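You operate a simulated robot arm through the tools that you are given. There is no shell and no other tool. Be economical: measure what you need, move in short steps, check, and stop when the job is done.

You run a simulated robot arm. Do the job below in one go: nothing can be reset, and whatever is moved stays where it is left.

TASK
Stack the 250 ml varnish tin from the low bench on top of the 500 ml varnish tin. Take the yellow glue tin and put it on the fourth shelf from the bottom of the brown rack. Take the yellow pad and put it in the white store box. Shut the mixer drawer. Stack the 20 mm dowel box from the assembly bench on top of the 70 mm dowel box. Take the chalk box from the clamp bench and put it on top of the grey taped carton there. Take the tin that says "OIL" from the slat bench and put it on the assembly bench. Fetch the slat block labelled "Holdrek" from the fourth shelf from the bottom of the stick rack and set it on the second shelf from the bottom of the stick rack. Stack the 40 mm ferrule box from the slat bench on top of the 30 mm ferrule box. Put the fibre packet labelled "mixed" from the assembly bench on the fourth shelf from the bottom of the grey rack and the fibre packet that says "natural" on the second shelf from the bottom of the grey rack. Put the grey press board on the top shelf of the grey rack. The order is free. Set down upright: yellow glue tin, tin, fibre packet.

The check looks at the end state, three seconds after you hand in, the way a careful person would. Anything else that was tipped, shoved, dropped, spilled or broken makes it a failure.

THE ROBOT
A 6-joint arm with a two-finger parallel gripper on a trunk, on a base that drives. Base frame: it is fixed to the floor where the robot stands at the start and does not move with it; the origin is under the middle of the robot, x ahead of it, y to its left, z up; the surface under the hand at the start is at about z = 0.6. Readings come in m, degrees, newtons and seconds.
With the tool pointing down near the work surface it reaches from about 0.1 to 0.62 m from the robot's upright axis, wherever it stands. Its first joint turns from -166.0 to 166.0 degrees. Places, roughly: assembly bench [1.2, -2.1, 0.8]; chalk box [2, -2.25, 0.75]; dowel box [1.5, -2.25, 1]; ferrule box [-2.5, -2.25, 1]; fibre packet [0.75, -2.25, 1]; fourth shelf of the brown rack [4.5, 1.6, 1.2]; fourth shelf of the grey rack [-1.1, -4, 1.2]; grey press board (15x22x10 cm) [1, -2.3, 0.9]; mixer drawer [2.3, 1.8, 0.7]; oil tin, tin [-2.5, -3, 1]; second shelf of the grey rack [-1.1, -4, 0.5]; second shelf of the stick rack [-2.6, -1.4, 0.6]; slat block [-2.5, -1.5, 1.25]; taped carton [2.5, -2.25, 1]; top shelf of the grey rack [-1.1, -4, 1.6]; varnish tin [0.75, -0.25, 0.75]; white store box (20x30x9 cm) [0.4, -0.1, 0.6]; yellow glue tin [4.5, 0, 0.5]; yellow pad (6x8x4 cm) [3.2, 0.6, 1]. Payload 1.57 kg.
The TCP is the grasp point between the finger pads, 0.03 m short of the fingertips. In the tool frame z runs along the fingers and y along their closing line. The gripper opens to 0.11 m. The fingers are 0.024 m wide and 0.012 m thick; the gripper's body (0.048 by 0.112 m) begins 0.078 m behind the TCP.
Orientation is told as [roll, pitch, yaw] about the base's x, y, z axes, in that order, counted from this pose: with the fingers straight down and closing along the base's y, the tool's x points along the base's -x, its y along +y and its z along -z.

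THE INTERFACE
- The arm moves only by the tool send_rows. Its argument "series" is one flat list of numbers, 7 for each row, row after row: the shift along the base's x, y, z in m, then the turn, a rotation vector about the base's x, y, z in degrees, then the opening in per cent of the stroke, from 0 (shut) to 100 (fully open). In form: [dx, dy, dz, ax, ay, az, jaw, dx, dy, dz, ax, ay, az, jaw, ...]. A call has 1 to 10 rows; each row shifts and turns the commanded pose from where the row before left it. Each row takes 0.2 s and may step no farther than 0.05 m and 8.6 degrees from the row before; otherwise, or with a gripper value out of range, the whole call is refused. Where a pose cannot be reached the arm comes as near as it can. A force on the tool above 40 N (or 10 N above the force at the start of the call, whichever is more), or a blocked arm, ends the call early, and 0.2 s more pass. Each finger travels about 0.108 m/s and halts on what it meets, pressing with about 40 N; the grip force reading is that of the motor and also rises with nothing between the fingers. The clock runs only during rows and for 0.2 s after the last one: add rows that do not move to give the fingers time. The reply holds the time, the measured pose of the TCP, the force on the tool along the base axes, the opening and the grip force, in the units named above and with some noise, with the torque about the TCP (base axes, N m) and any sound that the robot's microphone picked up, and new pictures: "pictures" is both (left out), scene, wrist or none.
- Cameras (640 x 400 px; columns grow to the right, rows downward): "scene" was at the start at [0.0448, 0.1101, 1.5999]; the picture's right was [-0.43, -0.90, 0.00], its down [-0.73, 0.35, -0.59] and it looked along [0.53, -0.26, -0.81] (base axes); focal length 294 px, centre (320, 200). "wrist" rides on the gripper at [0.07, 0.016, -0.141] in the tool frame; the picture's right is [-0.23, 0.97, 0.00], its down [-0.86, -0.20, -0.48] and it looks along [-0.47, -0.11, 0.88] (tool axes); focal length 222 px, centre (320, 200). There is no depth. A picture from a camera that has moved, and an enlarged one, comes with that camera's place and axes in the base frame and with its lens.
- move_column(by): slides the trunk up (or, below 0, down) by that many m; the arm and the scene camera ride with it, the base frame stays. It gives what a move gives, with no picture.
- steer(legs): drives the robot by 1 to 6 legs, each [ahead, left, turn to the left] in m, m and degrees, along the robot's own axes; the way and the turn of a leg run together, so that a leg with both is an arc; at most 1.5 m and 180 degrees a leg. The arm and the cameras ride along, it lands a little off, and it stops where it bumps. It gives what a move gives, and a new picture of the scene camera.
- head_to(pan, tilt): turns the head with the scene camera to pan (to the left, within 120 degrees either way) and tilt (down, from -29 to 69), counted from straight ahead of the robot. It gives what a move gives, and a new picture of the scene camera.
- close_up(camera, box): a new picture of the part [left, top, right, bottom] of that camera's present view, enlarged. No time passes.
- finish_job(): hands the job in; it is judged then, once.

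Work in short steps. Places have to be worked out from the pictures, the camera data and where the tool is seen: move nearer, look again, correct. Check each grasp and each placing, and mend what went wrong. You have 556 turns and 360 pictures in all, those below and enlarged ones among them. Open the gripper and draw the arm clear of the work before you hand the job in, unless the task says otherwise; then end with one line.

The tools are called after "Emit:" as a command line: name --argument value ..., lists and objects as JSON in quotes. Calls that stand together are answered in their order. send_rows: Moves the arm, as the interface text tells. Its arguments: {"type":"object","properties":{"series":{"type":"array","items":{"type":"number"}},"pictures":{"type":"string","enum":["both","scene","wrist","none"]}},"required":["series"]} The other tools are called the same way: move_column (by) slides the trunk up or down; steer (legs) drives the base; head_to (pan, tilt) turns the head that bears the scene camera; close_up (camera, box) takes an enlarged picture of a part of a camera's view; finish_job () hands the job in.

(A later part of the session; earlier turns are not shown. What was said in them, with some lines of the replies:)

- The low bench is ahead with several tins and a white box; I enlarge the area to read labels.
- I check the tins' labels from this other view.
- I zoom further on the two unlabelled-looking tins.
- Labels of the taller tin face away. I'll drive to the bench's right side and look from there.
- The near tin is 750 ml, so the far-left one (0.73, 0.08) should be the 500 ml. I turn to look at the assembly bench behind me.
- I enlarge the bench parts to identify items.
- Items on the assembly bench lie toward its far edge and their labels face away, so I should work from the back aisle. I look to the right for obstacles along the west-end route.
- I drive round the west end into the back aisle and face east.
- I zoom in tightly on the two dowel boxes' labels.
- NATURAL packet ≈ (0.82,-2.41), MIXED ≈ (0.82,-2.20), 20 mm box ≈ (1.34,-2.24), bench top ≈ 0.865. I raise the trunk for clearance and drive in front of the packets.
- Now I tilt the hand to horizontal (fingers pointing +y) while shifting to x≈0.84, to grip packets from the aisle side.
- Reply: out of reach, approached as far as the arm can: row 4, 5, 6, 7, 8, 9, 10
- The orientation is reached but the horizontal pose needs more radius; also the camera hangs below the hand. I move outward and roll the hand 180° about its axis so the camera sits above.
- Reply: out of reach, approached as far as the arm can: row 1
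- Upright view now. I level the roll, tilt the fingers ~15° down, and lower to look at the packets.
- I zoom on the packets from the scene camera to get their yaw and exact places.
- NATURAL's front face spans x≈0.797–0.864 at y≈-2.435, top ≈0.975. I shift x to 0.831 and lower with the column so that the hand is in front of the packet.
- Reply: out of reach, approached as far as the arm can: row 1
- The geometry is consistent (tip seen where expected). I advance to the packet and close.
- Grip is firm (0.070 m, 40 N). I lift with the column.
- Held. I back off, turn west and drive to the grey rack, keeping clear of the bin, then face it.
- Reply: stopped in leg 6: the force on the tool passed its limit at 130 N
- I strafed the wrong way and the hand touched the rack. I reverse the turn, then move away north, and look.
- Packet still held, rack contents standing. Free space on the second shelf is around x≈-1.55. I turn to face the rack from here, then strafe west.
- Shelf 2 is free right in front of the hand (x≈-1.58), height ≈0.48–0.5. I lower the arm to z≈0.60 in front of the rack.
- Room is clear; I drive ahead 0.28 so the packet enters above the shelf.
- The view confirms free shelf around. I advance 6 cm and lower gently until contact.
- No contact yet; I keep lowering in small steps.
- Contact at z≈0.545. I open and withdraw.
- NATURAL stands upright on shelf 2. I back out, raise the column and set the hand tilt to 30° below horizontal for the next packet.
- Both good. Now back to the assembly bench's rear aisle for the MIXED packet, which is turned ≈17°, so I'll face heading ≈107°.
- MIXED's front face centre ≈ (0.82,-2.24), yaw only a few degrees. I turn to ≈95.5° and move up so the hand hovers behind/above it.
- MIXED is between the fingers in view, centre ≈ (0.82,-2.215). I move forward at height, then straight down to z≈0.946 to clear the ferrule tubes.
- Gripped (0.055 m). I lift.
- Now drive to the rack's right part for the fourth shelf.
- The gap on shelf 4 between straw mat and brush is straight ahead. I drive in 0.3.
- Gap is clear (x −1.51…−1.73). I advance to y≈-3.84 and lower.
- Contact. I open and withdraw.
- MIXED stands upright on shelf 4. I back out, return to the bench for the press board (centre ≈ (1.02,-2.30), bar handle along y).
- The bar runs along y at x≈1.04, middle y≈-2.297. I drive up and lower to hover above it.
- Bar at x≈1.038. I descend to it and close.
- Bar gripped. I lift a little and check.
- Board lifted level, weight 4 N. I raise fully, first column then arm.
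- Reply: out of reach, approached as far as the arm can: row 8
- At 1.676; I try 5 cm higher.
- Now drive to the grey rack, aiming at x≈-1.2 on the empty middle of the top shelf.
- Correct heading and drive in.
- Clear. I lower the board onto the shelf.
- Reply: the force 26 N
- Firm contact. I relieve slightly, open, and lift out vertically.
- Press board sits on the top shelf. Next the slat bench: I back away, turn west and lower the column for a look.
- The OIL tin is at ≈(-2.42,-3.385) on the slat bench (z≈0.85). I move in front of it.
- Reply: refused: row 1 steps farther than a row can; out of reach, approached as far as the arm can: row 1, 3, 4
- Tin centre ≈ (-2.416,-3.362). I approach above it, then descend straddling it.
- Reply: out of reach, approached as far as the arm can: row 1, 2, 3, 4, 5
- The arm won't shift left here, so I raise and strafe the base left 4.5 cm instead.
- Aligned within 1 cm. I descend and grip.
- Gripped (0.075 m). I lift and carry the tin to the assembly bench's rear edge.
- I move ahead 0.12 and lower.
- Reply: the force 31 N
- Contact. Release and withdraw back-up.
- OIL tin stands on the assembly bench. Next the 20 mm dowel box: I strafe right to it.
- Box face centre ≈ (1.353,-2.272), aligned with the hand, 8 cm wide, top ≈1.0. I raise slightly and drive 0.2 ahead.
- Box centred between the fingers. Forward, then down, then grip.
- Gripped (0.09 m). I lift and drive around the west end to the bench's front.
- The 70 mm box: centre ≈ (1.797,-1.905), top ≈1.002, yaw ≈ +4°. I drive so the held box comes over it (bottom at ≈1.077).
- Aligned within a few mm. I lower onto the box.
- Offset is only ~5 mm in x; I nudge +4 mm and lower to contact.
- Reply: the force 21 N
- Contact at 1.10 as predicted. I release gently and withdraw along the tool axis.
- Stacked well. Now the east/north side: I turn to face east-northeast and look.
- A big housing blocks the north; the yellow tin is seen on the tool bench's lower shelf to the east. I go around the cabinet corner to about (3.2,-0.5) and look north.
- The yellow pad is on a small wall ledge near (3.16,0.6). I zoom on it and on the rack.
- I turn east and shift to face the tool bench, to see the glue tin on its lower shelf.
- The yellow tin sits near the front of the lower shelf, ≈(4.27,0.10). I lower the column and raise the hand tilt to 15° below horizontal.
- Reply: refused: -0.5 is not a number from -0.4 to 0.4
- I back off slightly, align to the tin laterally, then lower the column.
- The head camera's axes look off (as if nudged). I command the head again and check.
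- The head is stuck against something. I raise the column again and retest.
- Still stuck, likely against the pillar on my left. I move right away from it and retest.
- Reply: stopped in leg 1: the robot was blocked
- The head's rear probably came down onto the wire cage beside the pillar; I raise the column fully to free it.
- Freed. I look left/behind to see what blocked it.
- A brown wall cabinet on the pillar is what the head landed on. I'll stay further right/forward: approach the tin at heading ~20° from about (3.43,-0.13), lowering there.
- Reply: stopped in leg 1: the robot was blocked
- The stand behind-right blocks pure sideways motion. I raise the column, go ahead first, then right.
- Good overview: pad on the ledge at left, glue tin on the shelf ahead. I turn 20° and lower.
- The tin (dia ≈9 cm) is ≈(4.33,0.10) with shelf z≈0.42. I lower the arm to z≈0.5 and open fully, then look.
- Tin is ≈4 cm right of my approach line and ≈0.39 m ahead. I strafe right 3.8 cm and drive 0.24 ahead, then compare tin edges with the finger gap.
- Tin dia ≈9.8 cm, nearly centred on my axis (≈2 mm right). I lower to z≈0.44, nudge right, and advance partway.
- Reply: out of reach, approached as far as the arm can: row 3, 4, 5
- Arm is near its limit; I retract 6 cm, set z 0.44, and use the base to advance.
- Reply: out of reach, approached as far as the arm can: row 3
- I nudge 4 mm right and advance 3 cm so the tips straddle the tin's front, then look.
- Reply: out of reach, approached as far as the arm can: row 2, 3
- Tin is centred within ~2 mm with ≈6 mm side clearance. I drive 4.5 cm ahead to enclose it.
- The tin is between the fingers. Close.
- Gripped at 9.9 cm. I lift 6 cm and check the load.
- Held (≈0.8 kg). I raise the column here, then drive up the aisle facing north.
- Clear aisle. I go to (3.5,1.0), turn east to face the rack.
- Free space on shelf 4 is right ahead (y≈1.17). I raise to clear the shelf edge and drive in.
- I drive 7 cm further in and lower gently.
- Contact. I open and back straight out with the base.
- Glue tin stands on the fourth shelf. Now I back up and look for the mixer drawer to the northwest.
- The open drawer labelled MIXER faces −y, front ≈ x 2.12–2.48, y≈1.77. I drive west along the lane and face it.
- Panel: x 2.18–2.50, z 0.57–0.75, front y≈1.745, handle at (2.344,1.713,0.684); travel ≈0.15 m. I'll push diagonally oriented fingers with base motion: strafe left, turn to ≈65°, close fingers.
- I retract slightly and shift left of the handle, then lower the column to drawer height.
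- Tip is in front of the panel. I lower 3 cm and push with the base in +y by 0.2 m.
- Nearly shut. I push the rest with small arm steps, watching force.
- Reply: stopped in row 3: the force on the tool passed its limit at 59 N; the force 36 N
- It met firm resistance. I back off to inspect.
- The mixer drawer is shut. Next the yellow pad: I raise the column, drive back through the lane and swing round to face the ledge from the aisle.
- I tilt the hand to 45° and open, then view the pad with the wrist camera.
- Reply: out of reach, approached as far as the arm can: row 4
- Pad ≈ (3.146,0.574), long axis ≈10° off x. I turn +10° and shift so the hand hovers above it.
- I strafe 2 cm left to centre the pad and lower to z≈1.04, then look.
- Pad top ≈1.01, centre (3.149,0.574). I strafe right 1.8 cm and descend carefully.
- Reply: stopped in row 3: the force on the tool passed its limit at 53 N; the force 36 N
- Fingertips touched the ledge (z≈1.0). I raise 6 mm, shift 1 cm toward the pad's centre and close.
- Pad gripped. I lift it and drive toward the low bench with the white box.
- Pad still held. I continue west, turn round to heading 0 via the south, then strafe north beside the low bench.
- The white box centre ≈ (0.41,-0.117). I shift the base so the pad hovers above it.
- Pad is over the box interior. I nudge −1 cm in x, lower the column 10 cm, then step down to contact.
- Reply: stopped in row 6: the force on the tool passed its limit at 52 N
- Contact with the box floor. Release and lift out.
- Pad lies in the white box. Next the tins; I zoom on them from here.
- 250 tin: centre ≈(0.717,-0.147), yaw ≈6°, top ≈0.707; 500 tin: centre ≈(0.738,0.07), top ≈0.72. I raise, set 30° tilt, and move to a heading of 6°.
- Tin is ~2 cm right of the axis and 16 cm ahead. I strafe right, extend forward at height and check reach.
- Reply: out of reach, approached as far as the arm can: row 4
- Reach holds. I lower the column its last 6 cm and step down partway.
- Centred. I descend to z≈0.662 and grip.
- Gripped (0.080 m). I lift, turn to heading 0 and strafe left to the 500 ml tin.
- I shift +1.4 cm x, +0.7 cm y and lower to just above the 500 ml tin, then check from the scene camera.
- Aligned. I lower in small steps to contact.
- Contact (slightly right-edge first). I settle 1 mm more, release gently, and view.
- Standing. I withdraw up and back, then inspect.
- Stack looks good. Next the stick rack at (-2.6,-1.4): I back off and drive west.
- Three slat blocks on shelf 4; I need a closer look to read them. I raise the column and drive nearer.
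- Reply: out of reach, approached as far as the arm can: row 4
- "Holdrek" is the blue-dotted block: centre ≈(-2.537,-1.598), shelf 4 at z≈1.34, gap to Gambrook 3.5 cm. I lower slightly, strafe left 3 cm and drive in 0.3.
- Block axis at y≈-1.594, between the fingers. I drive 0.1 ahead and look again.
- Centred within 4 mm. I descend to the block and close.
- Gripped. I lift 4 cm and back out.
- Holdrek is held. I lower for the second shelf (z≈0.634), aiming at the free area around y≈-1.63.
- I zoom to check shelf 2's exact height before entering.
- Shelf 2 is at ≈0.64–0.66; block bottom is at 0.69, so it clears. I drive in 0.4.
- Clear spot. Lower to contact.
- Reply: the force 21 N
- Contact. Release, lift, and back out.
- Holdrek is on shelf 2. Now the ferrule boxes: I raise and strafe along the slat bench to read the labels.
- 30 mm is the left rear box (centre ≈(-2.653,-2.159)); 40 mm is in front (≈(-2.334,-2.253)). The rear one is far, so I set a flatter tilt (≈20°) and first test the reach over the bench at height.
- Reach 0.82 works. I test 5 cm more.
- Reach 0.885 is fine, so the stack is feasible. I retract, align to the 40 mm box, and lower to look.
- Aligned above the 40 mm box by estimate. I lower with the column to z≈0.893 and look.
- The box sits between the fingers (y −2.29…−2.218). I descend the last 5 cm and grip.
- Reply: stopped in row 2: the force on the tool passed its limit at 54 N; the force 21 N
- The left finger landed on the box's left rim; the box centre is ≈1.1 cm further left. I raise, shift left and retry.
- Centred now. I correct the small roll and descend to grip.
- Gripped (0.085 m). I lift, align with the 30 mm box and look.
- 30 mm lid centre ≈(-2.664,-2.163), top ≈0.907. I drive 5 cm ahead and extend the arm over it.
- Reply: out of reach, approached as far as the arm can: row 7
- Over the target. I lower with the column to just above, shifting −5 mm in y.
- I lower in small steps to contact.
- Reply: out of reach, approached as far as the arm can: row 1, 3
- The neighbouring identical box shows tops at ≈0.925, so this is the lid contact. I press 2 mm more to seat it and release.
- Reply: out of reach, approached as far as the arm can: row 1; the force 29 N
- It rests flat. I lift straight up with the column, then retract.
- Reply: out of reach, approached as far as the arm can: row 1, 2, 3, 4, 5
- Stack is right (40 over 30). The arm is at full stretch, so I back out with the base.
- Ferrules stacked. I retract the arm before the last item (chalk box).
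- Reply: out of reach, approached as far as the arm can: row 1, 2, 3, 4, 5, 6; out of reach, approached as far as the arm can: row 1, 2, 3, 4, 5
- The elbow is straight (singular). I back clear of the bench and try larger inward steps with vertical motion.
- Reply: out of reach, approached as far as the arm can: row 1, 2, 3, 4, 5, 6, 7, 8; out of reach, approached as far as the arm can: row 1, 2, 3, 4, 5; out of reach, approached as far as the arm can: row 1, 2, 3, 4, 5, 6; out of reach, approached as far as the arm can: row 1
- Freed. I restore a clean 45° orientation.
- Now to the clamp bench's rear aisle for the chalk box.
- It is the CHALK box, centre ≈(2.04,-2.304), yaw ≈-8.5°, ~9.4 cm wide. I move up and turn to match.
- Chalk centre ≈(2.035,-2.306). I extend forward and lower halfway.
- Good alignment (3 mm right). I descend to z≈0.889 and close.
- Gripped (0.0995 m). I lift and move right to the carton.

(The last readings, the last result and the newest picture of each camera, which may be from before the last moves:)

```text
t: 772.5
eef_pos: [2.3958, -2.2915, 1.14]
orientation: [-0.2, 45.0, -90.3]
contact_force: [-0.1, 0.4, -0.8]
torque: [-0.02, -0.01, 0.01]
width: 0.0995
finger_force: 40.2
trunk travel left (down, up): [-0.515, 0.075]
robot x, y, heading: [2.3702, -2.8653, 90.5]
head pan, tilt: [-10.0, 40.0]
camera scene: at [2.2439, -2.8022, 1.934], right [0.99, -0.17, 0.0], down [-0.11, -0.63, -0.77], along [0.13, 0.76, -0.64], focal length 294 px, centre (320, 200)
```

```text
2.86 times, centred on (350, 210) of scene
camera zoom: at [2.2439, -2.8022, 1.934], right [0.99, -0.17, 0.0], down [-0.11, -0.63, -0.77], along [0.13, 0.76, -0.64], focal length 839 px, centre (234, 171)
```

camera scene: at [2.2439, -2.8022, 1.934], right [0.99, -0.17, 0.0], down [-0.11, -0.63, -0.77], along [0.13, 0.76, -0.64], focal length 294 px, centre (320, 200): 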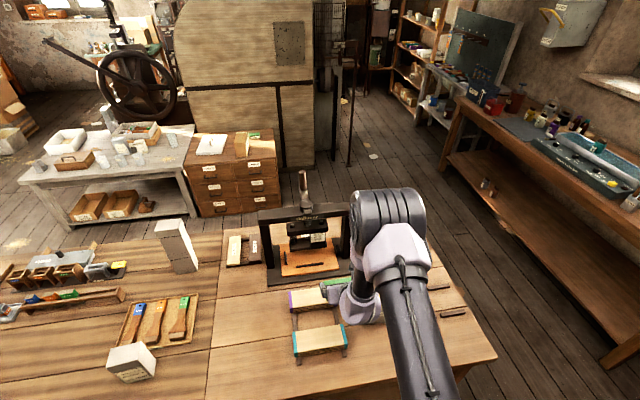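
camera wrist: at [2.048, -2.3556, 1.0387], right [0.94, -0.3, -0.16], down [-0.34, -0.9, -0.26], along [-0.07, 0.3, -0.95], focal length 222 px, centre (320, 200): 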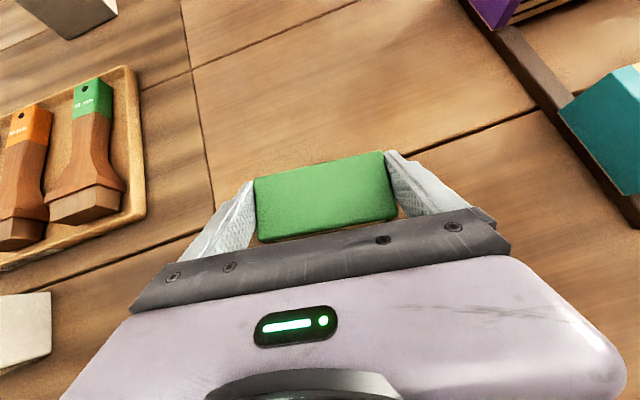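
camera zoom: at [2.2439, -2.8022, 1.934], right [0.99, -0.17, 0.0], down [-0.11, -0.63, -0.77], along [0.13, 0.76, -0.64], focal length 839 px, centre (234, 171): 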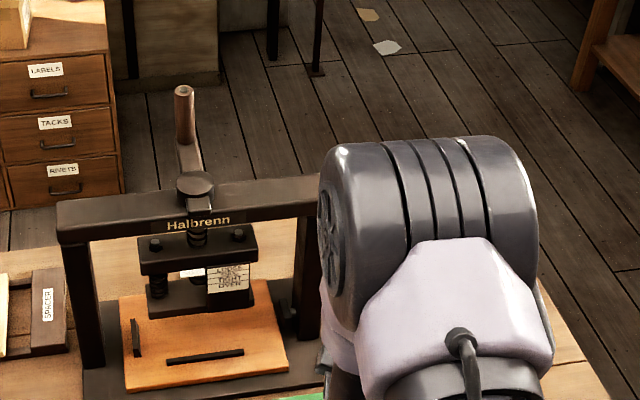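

Carton: centre ≈(2.553,-2.247), top ≈0.99. I shift so the chalk box hovers over it.

Emit:
steer --legs '[[0.048, -0.157, -2]]'

Emit:
close_up --camera "wrist" --box '[0, 0, 640, 400]'

Emit:
head_to --pan 15 --tilt 50

```text
t: 773.9
eef_pos: [2.5723, -2.244, 1.1392]
orientation: [-0.3, 44.9, -92.0]
contact_force: [0.3, -0.1, -0.9]
torque: [0.01, 0.04, 0.01]
width: 0.0995
finger_force: 40.7
trunk travel left (down, up): [-0.515, 0.075]
robot x, y, heading: [2.5329, -2.8207, 88.7]
head pan, tilt: [-10.0, 40.0]
camera scene: at [2.4048, -2.751, 1.934], right [0.98, -0.2, 0.0], down [-0.13, -0.63, -0.77], along [0.15, 0.75, -0.64], focal length 294 px, centre (320, 200)
```

scene: 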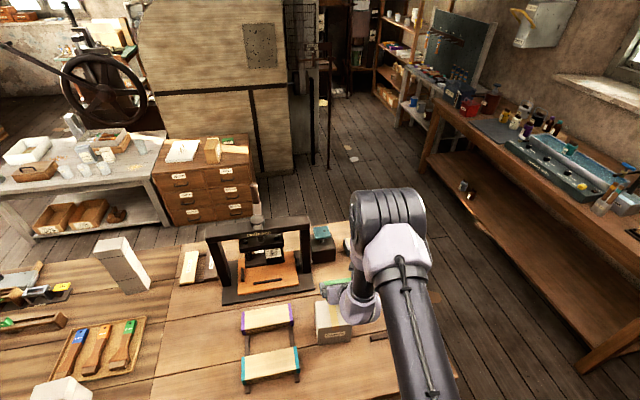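

```text
1.00 times, centred on (320, 200) of wrist (not enlarged: the box is as wide or as high as the picture)
camera zoom: at [2.588, -2.2958, 1.2885], right [0.97, -0.19, -0.17], down [-0.23, -0.94, -0.26], along [-0.1, 0.29, -0.95], focal length 222 px, centre (320, 200)
```

zoom: 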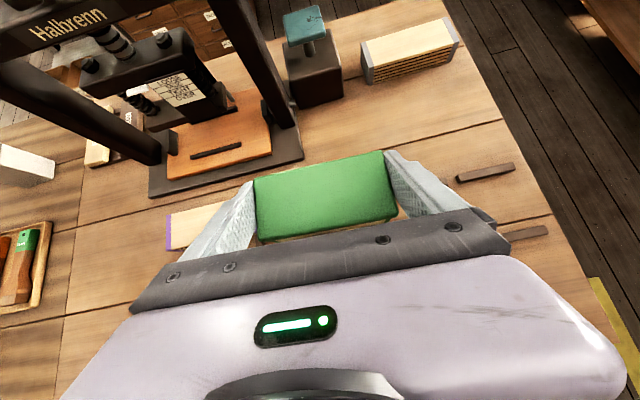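

```text
t: 774.8
eef_pos: [2.5717, -2.244, 1.14]
orientation: [-0.4, 45.0, -92.0]
contact_force: [0.3, -0.4, -0.7]
torque: [-0.03, -0.02, 0.01]
width: 0.0993
finger_force: 39.7
trunk travel left (down, up): [-0.515, 0.075]
robot x, y, heading: [2.5266, -2.819, 88.6]
head pan, tilt: [15.0, 50.0]
camera scene: at [2.3685, -2.76, 1.9198], right [0.97, 0.24, 0.0], down [0.18, -0.74, -0.64], along [-0.15, 0.62, -0.77], focal length 294 px, centre (320, 200)
```

scene: 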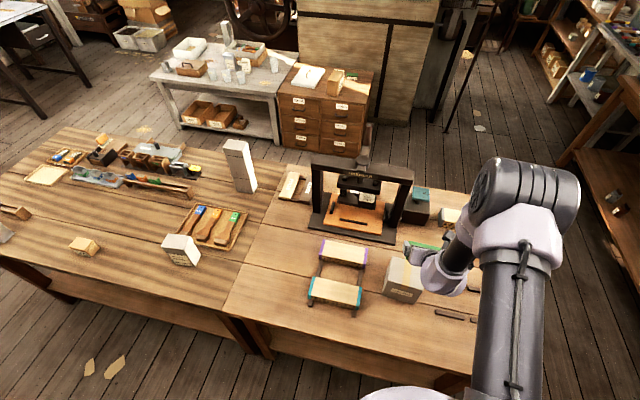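

Emit:
close_up --camera "scene" --box '[360, 210, 500, 320]'

```text
3.64 times, centred on (430, 265) of scene
camera zoom: at [2.3685, -2.76, 1.9198], right [0.97, 0.24, 0.0], down [0.18, -0.74, -0.64], along [-0.15, 0.62, -0.77], focal length 1068 px, centre (-80, -36)
```

zoom: 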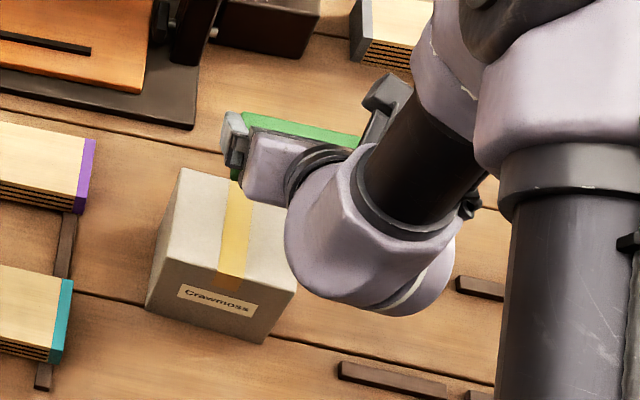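

Carton top spans x 2.487–2.607, y −2.298…−2.20. I shift −2.2 cm in x and lower.

Emit:
send_rows --series '[-0.011, 0, 0, 0, 0, 0, 55, -0.011, 0, 0, 0, 0, 0, 55, 0, 0, -0.03, 0, 0, 0, 55, 0, 0, -0.03, 0, 0, 0, 55]' --pictures "none"

Emit:
close_up --camera "scene" --box '[360, 210, 500, 320]'

```text
t: 775.8
eef_pos: [2.5531, -2.2458, 1.0796]
orientation: [-0.5, 45.0, -92.0]
contact_force: [0.3, -0.6, -0.1]
torque: [0.03, -0.02, -0.01]
width: 0.0996
finger_force: 39.4
out of reach, approached as far as the arm can: row 2
trunk travel left (down, up): [-0.515, 0.075]
robot x, y, heading: [2.5267, -2.8215, 88.9]
head pan, tilt: [15.0, 50.0]
```

```text
3.64 times, centred on (430, 265) of scene
camera zoom: at [2.3686, -2.7596, 1.9198], right [0.97, 0.24, 0.0], down [0.18, -0.74, -0.64], along [-0.15, 0.62, -0.77], focal length 1068 px, centre (-80, -36)
```

zoom: 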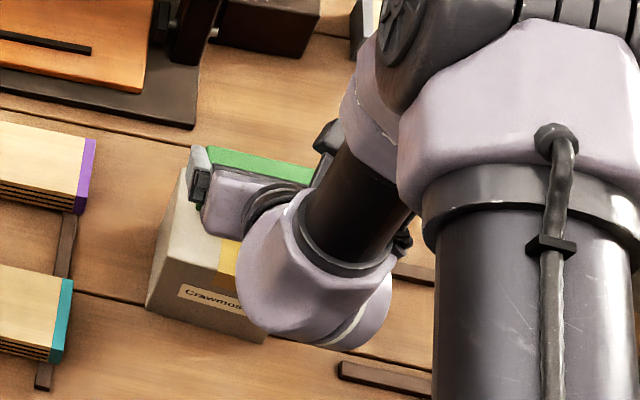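

I lower in small steps to contact.

Emit:
send_rows --series '[0, 0, -0.02, 0, 0, 0, 55, 0, 0, -0.015, 0, 0, 0, 55, 0, 0, -0.005, 0, 0, 0, 55, 0, 0, -0.004, 0, 0, 0, 55, 0, 0, -0.004, 0, 0, 0, 55, 0, 0, -0.003, 0, 0, 0, 55, 0, 0, -0.003, 0, 0, 0, 55]' --pictures "none"

```text
t: 777.4
eef_pos: [2.5537, -2.245, 1.0255]
orientation: [-0.4, 45.1, -92.0]
contact_force: [0.6, -0.9, -1.6]
torque: [0.0, 0.04, 0.01]
width: 0.0997
finger_force: 40.3
trunk travel left (down, up): [-0.515, 0.075]
robot x, y, heading: [2.528, -2.8241, 88.8]
head pan, tilt: [15.0, 50.0]
```

Emit:
send_rows --series '[0, 0, -0.003, 0, 0, 0, 55, 0, 0, -0.003, 0, 0, 0, 55, 0, 0, -0.003, 0, 0, 0, 55, 0, 0, -0.003, 0, 0, 0, 55]' --pictures "none"

```text
t: 778.4
eef_pos: [2.5537, -2.2456, 1.0155]
orientation: [-0.5, 45.4, -92.1]
contact_force: [-0.7, 2.6, 31.7]
torque: [0.22, -0.66, -0.19]
width: 0.1
finger_force: 39.5
trunk travel left (down, up): [-0.515, 0.075]
robot x, y, heading: [2.5274, -2.8194, 88.6]
head pan, tilt: [15.0, 50.0]
```

Firm contact. I relieve, open and lift straight up.

Emit:
send_rows --series '[0, 0, 0.003, 0, 0, 0, 75, 0, 0, 0, 0, 0, 0, 95, 0, 0, 0, 0, 0, 0, 100, 0, 0, 0, 0, 0, 0, 100, 0, 0, 0.02, 0, 0, 0, 100, 0, 0, 0.04, 0, 0, 0, 100, 0, -0.02, 0.04, 0, 0, 0, 100, 0, -0.03, 0.03, 0, 0, 0, 100]'

Emit:
close_up --camera "scene" --box '[360, 200, 500, 320]'

```text
t: 780.2
eef_pos: [2.5561, -2.2965, 1.148]
orientation: [-0.4, 45.0, -92.0]
contact_force: [-0.7, -0.6, 0.5]
torque: [0.01, 0.01, 0.0]
width: 0.1099
finger_force: 0.1
trunk travel left (down, up): [-0.515, 0.075]
robot x, y, heading: [2.5294, -2.8196, 88.5]
head pan, tilt: [15.0, 50.0]
camera scene: at [2.3691, -2.7613, 1.9199], right [0.97, 0.24, 0.0], down [0.18, -0.74, -0.64], along [-0.15, 0.63, -0.77], focal length 294 px, centre (320, 200)
camera wrist: at [2.5717, -2.348, 1.2968], right [0.97, -0.19, -0.16], down [-0.23, -0.94, -0.27], along [-0.1, 0.29, -0.95], focal length 222 px, centre (320, 200)
```

scene: 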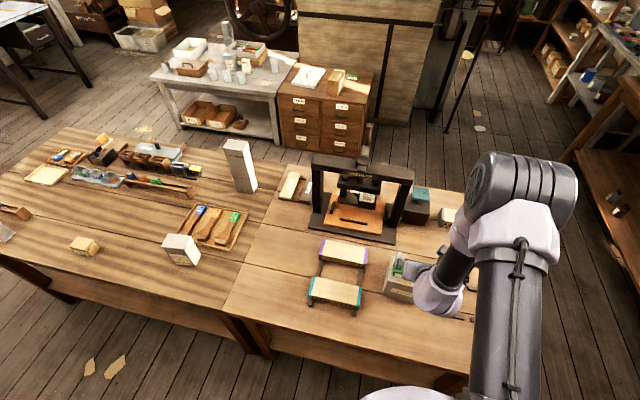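
wrist: 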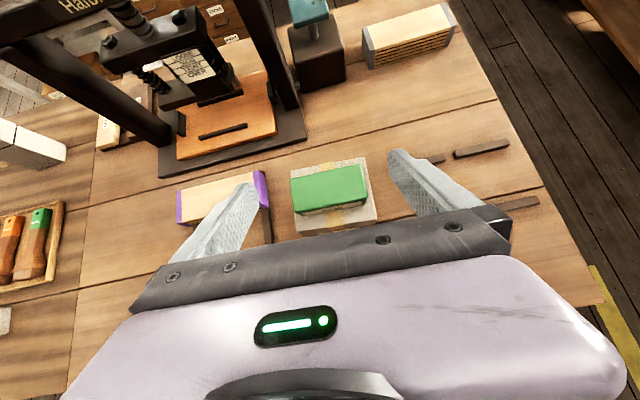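

```text
3.33 times, centred on (430, 260) of scene
camera zoom: at [2.3691, -2.7613, 1.9199], right [0.97, 0.24, 0.0], down [0.18, -0.74, -0.64], along [-0.15, 0.63, -0.77], focal length 979 px, centre (-47, 0)
```

zoom: 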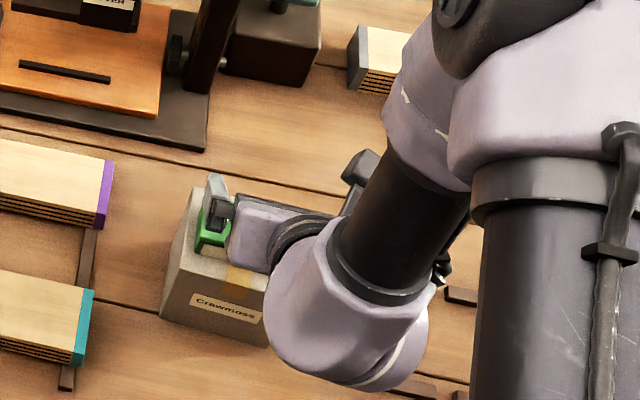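

The chalk box sits on the carton. I back the robot clear and take one last look around.

Emit:
steer --legs '[[-0.3, 0, 0]]'

Emit:
close_up --camera "scene" --box '[340, 160, 480, 270]'

Emit:
close_up --camera "scene" --box '[60, 20, 360, 220]'

```text
t: 782.3
eef_pos: [2.55, -2.6009, 1.1465]
orientation: [-0.2, 44.9, -92.3]
contact_force: [-0.9, 0.7, 0.4]
torque: [-0.01, 0.05, -0.01]
width: 0.1101
finger_force: 0.1
trunk travel left (down, up): [-0.515, 0.075]
robot x, y, heading: [2.5218, -3.1235, 88.3]
head pan, tilt: [15.0, 50.0]
camera scene: at [2.3611, -3.0651, 1.9198], right [0.97, 0.23, 0.0], down [0.18, -0.75, -0.64], along [-0.15, 0.63, -0.77], focal length 294 px, centre (320, 200)
```

scene: 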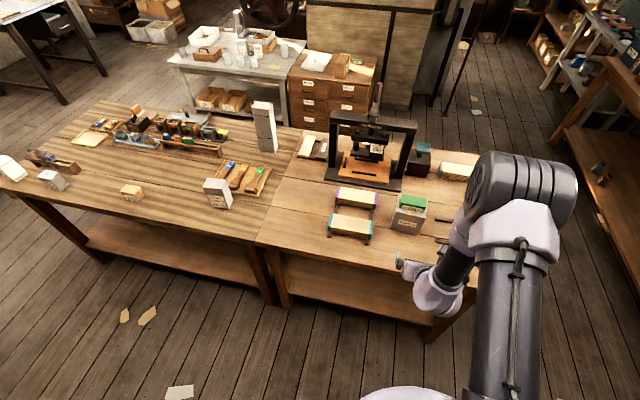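

```text
3.64 times, centred on (410, 215) of scene
camera zoom: at [2.3611, -3.0651, 1.9198], right [0.97, 0.23, 0.0], down [0.18, -0.75, -0.64], along [-0.15, 0.63, -0.77], focal length 1068 px, centre (-7, 146)
```

zoom: 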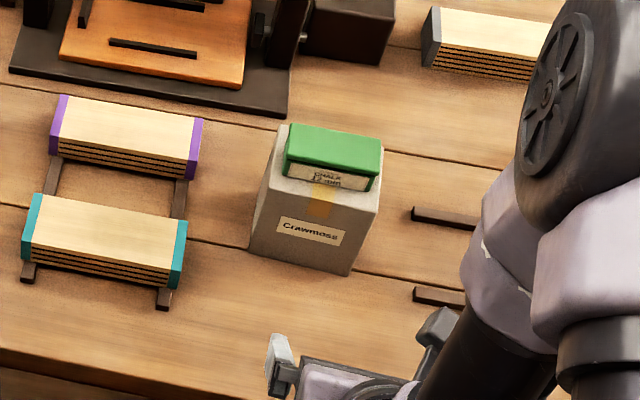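

```text
2.00 times, centred on (210, 120) of scene
camera zoom: at [2.3611, -3.0651, 1.9198], right [0.97, 0.23, 0.0], down [0.18, -0.75, -0.64], along [-0.15, 0.63, -0.77], focal length 588 px, centre (540, 360)
```

zoom: 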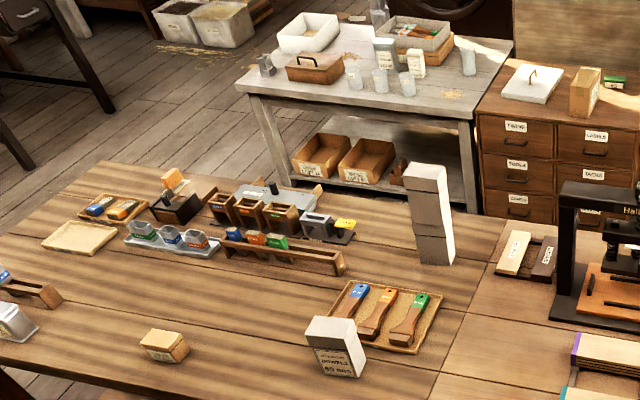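

Every item is in place, the gripper is open and the arm is clear, so I hand in.

Emit:
finish_job

```text
The job is handed in.
```

I did all the placements and shut the mixer drawer, and the job is handed in. The pictures I took showed each item in place and upright where required. I did not see the label on the 500 ml tin. I took it to be the 500 ml because it was the only varnish tin left once I had read 250 and 750 ml on the others. The hand also bumped the grey rack once, at 130 N, and nothing on it looked moved afterwards.
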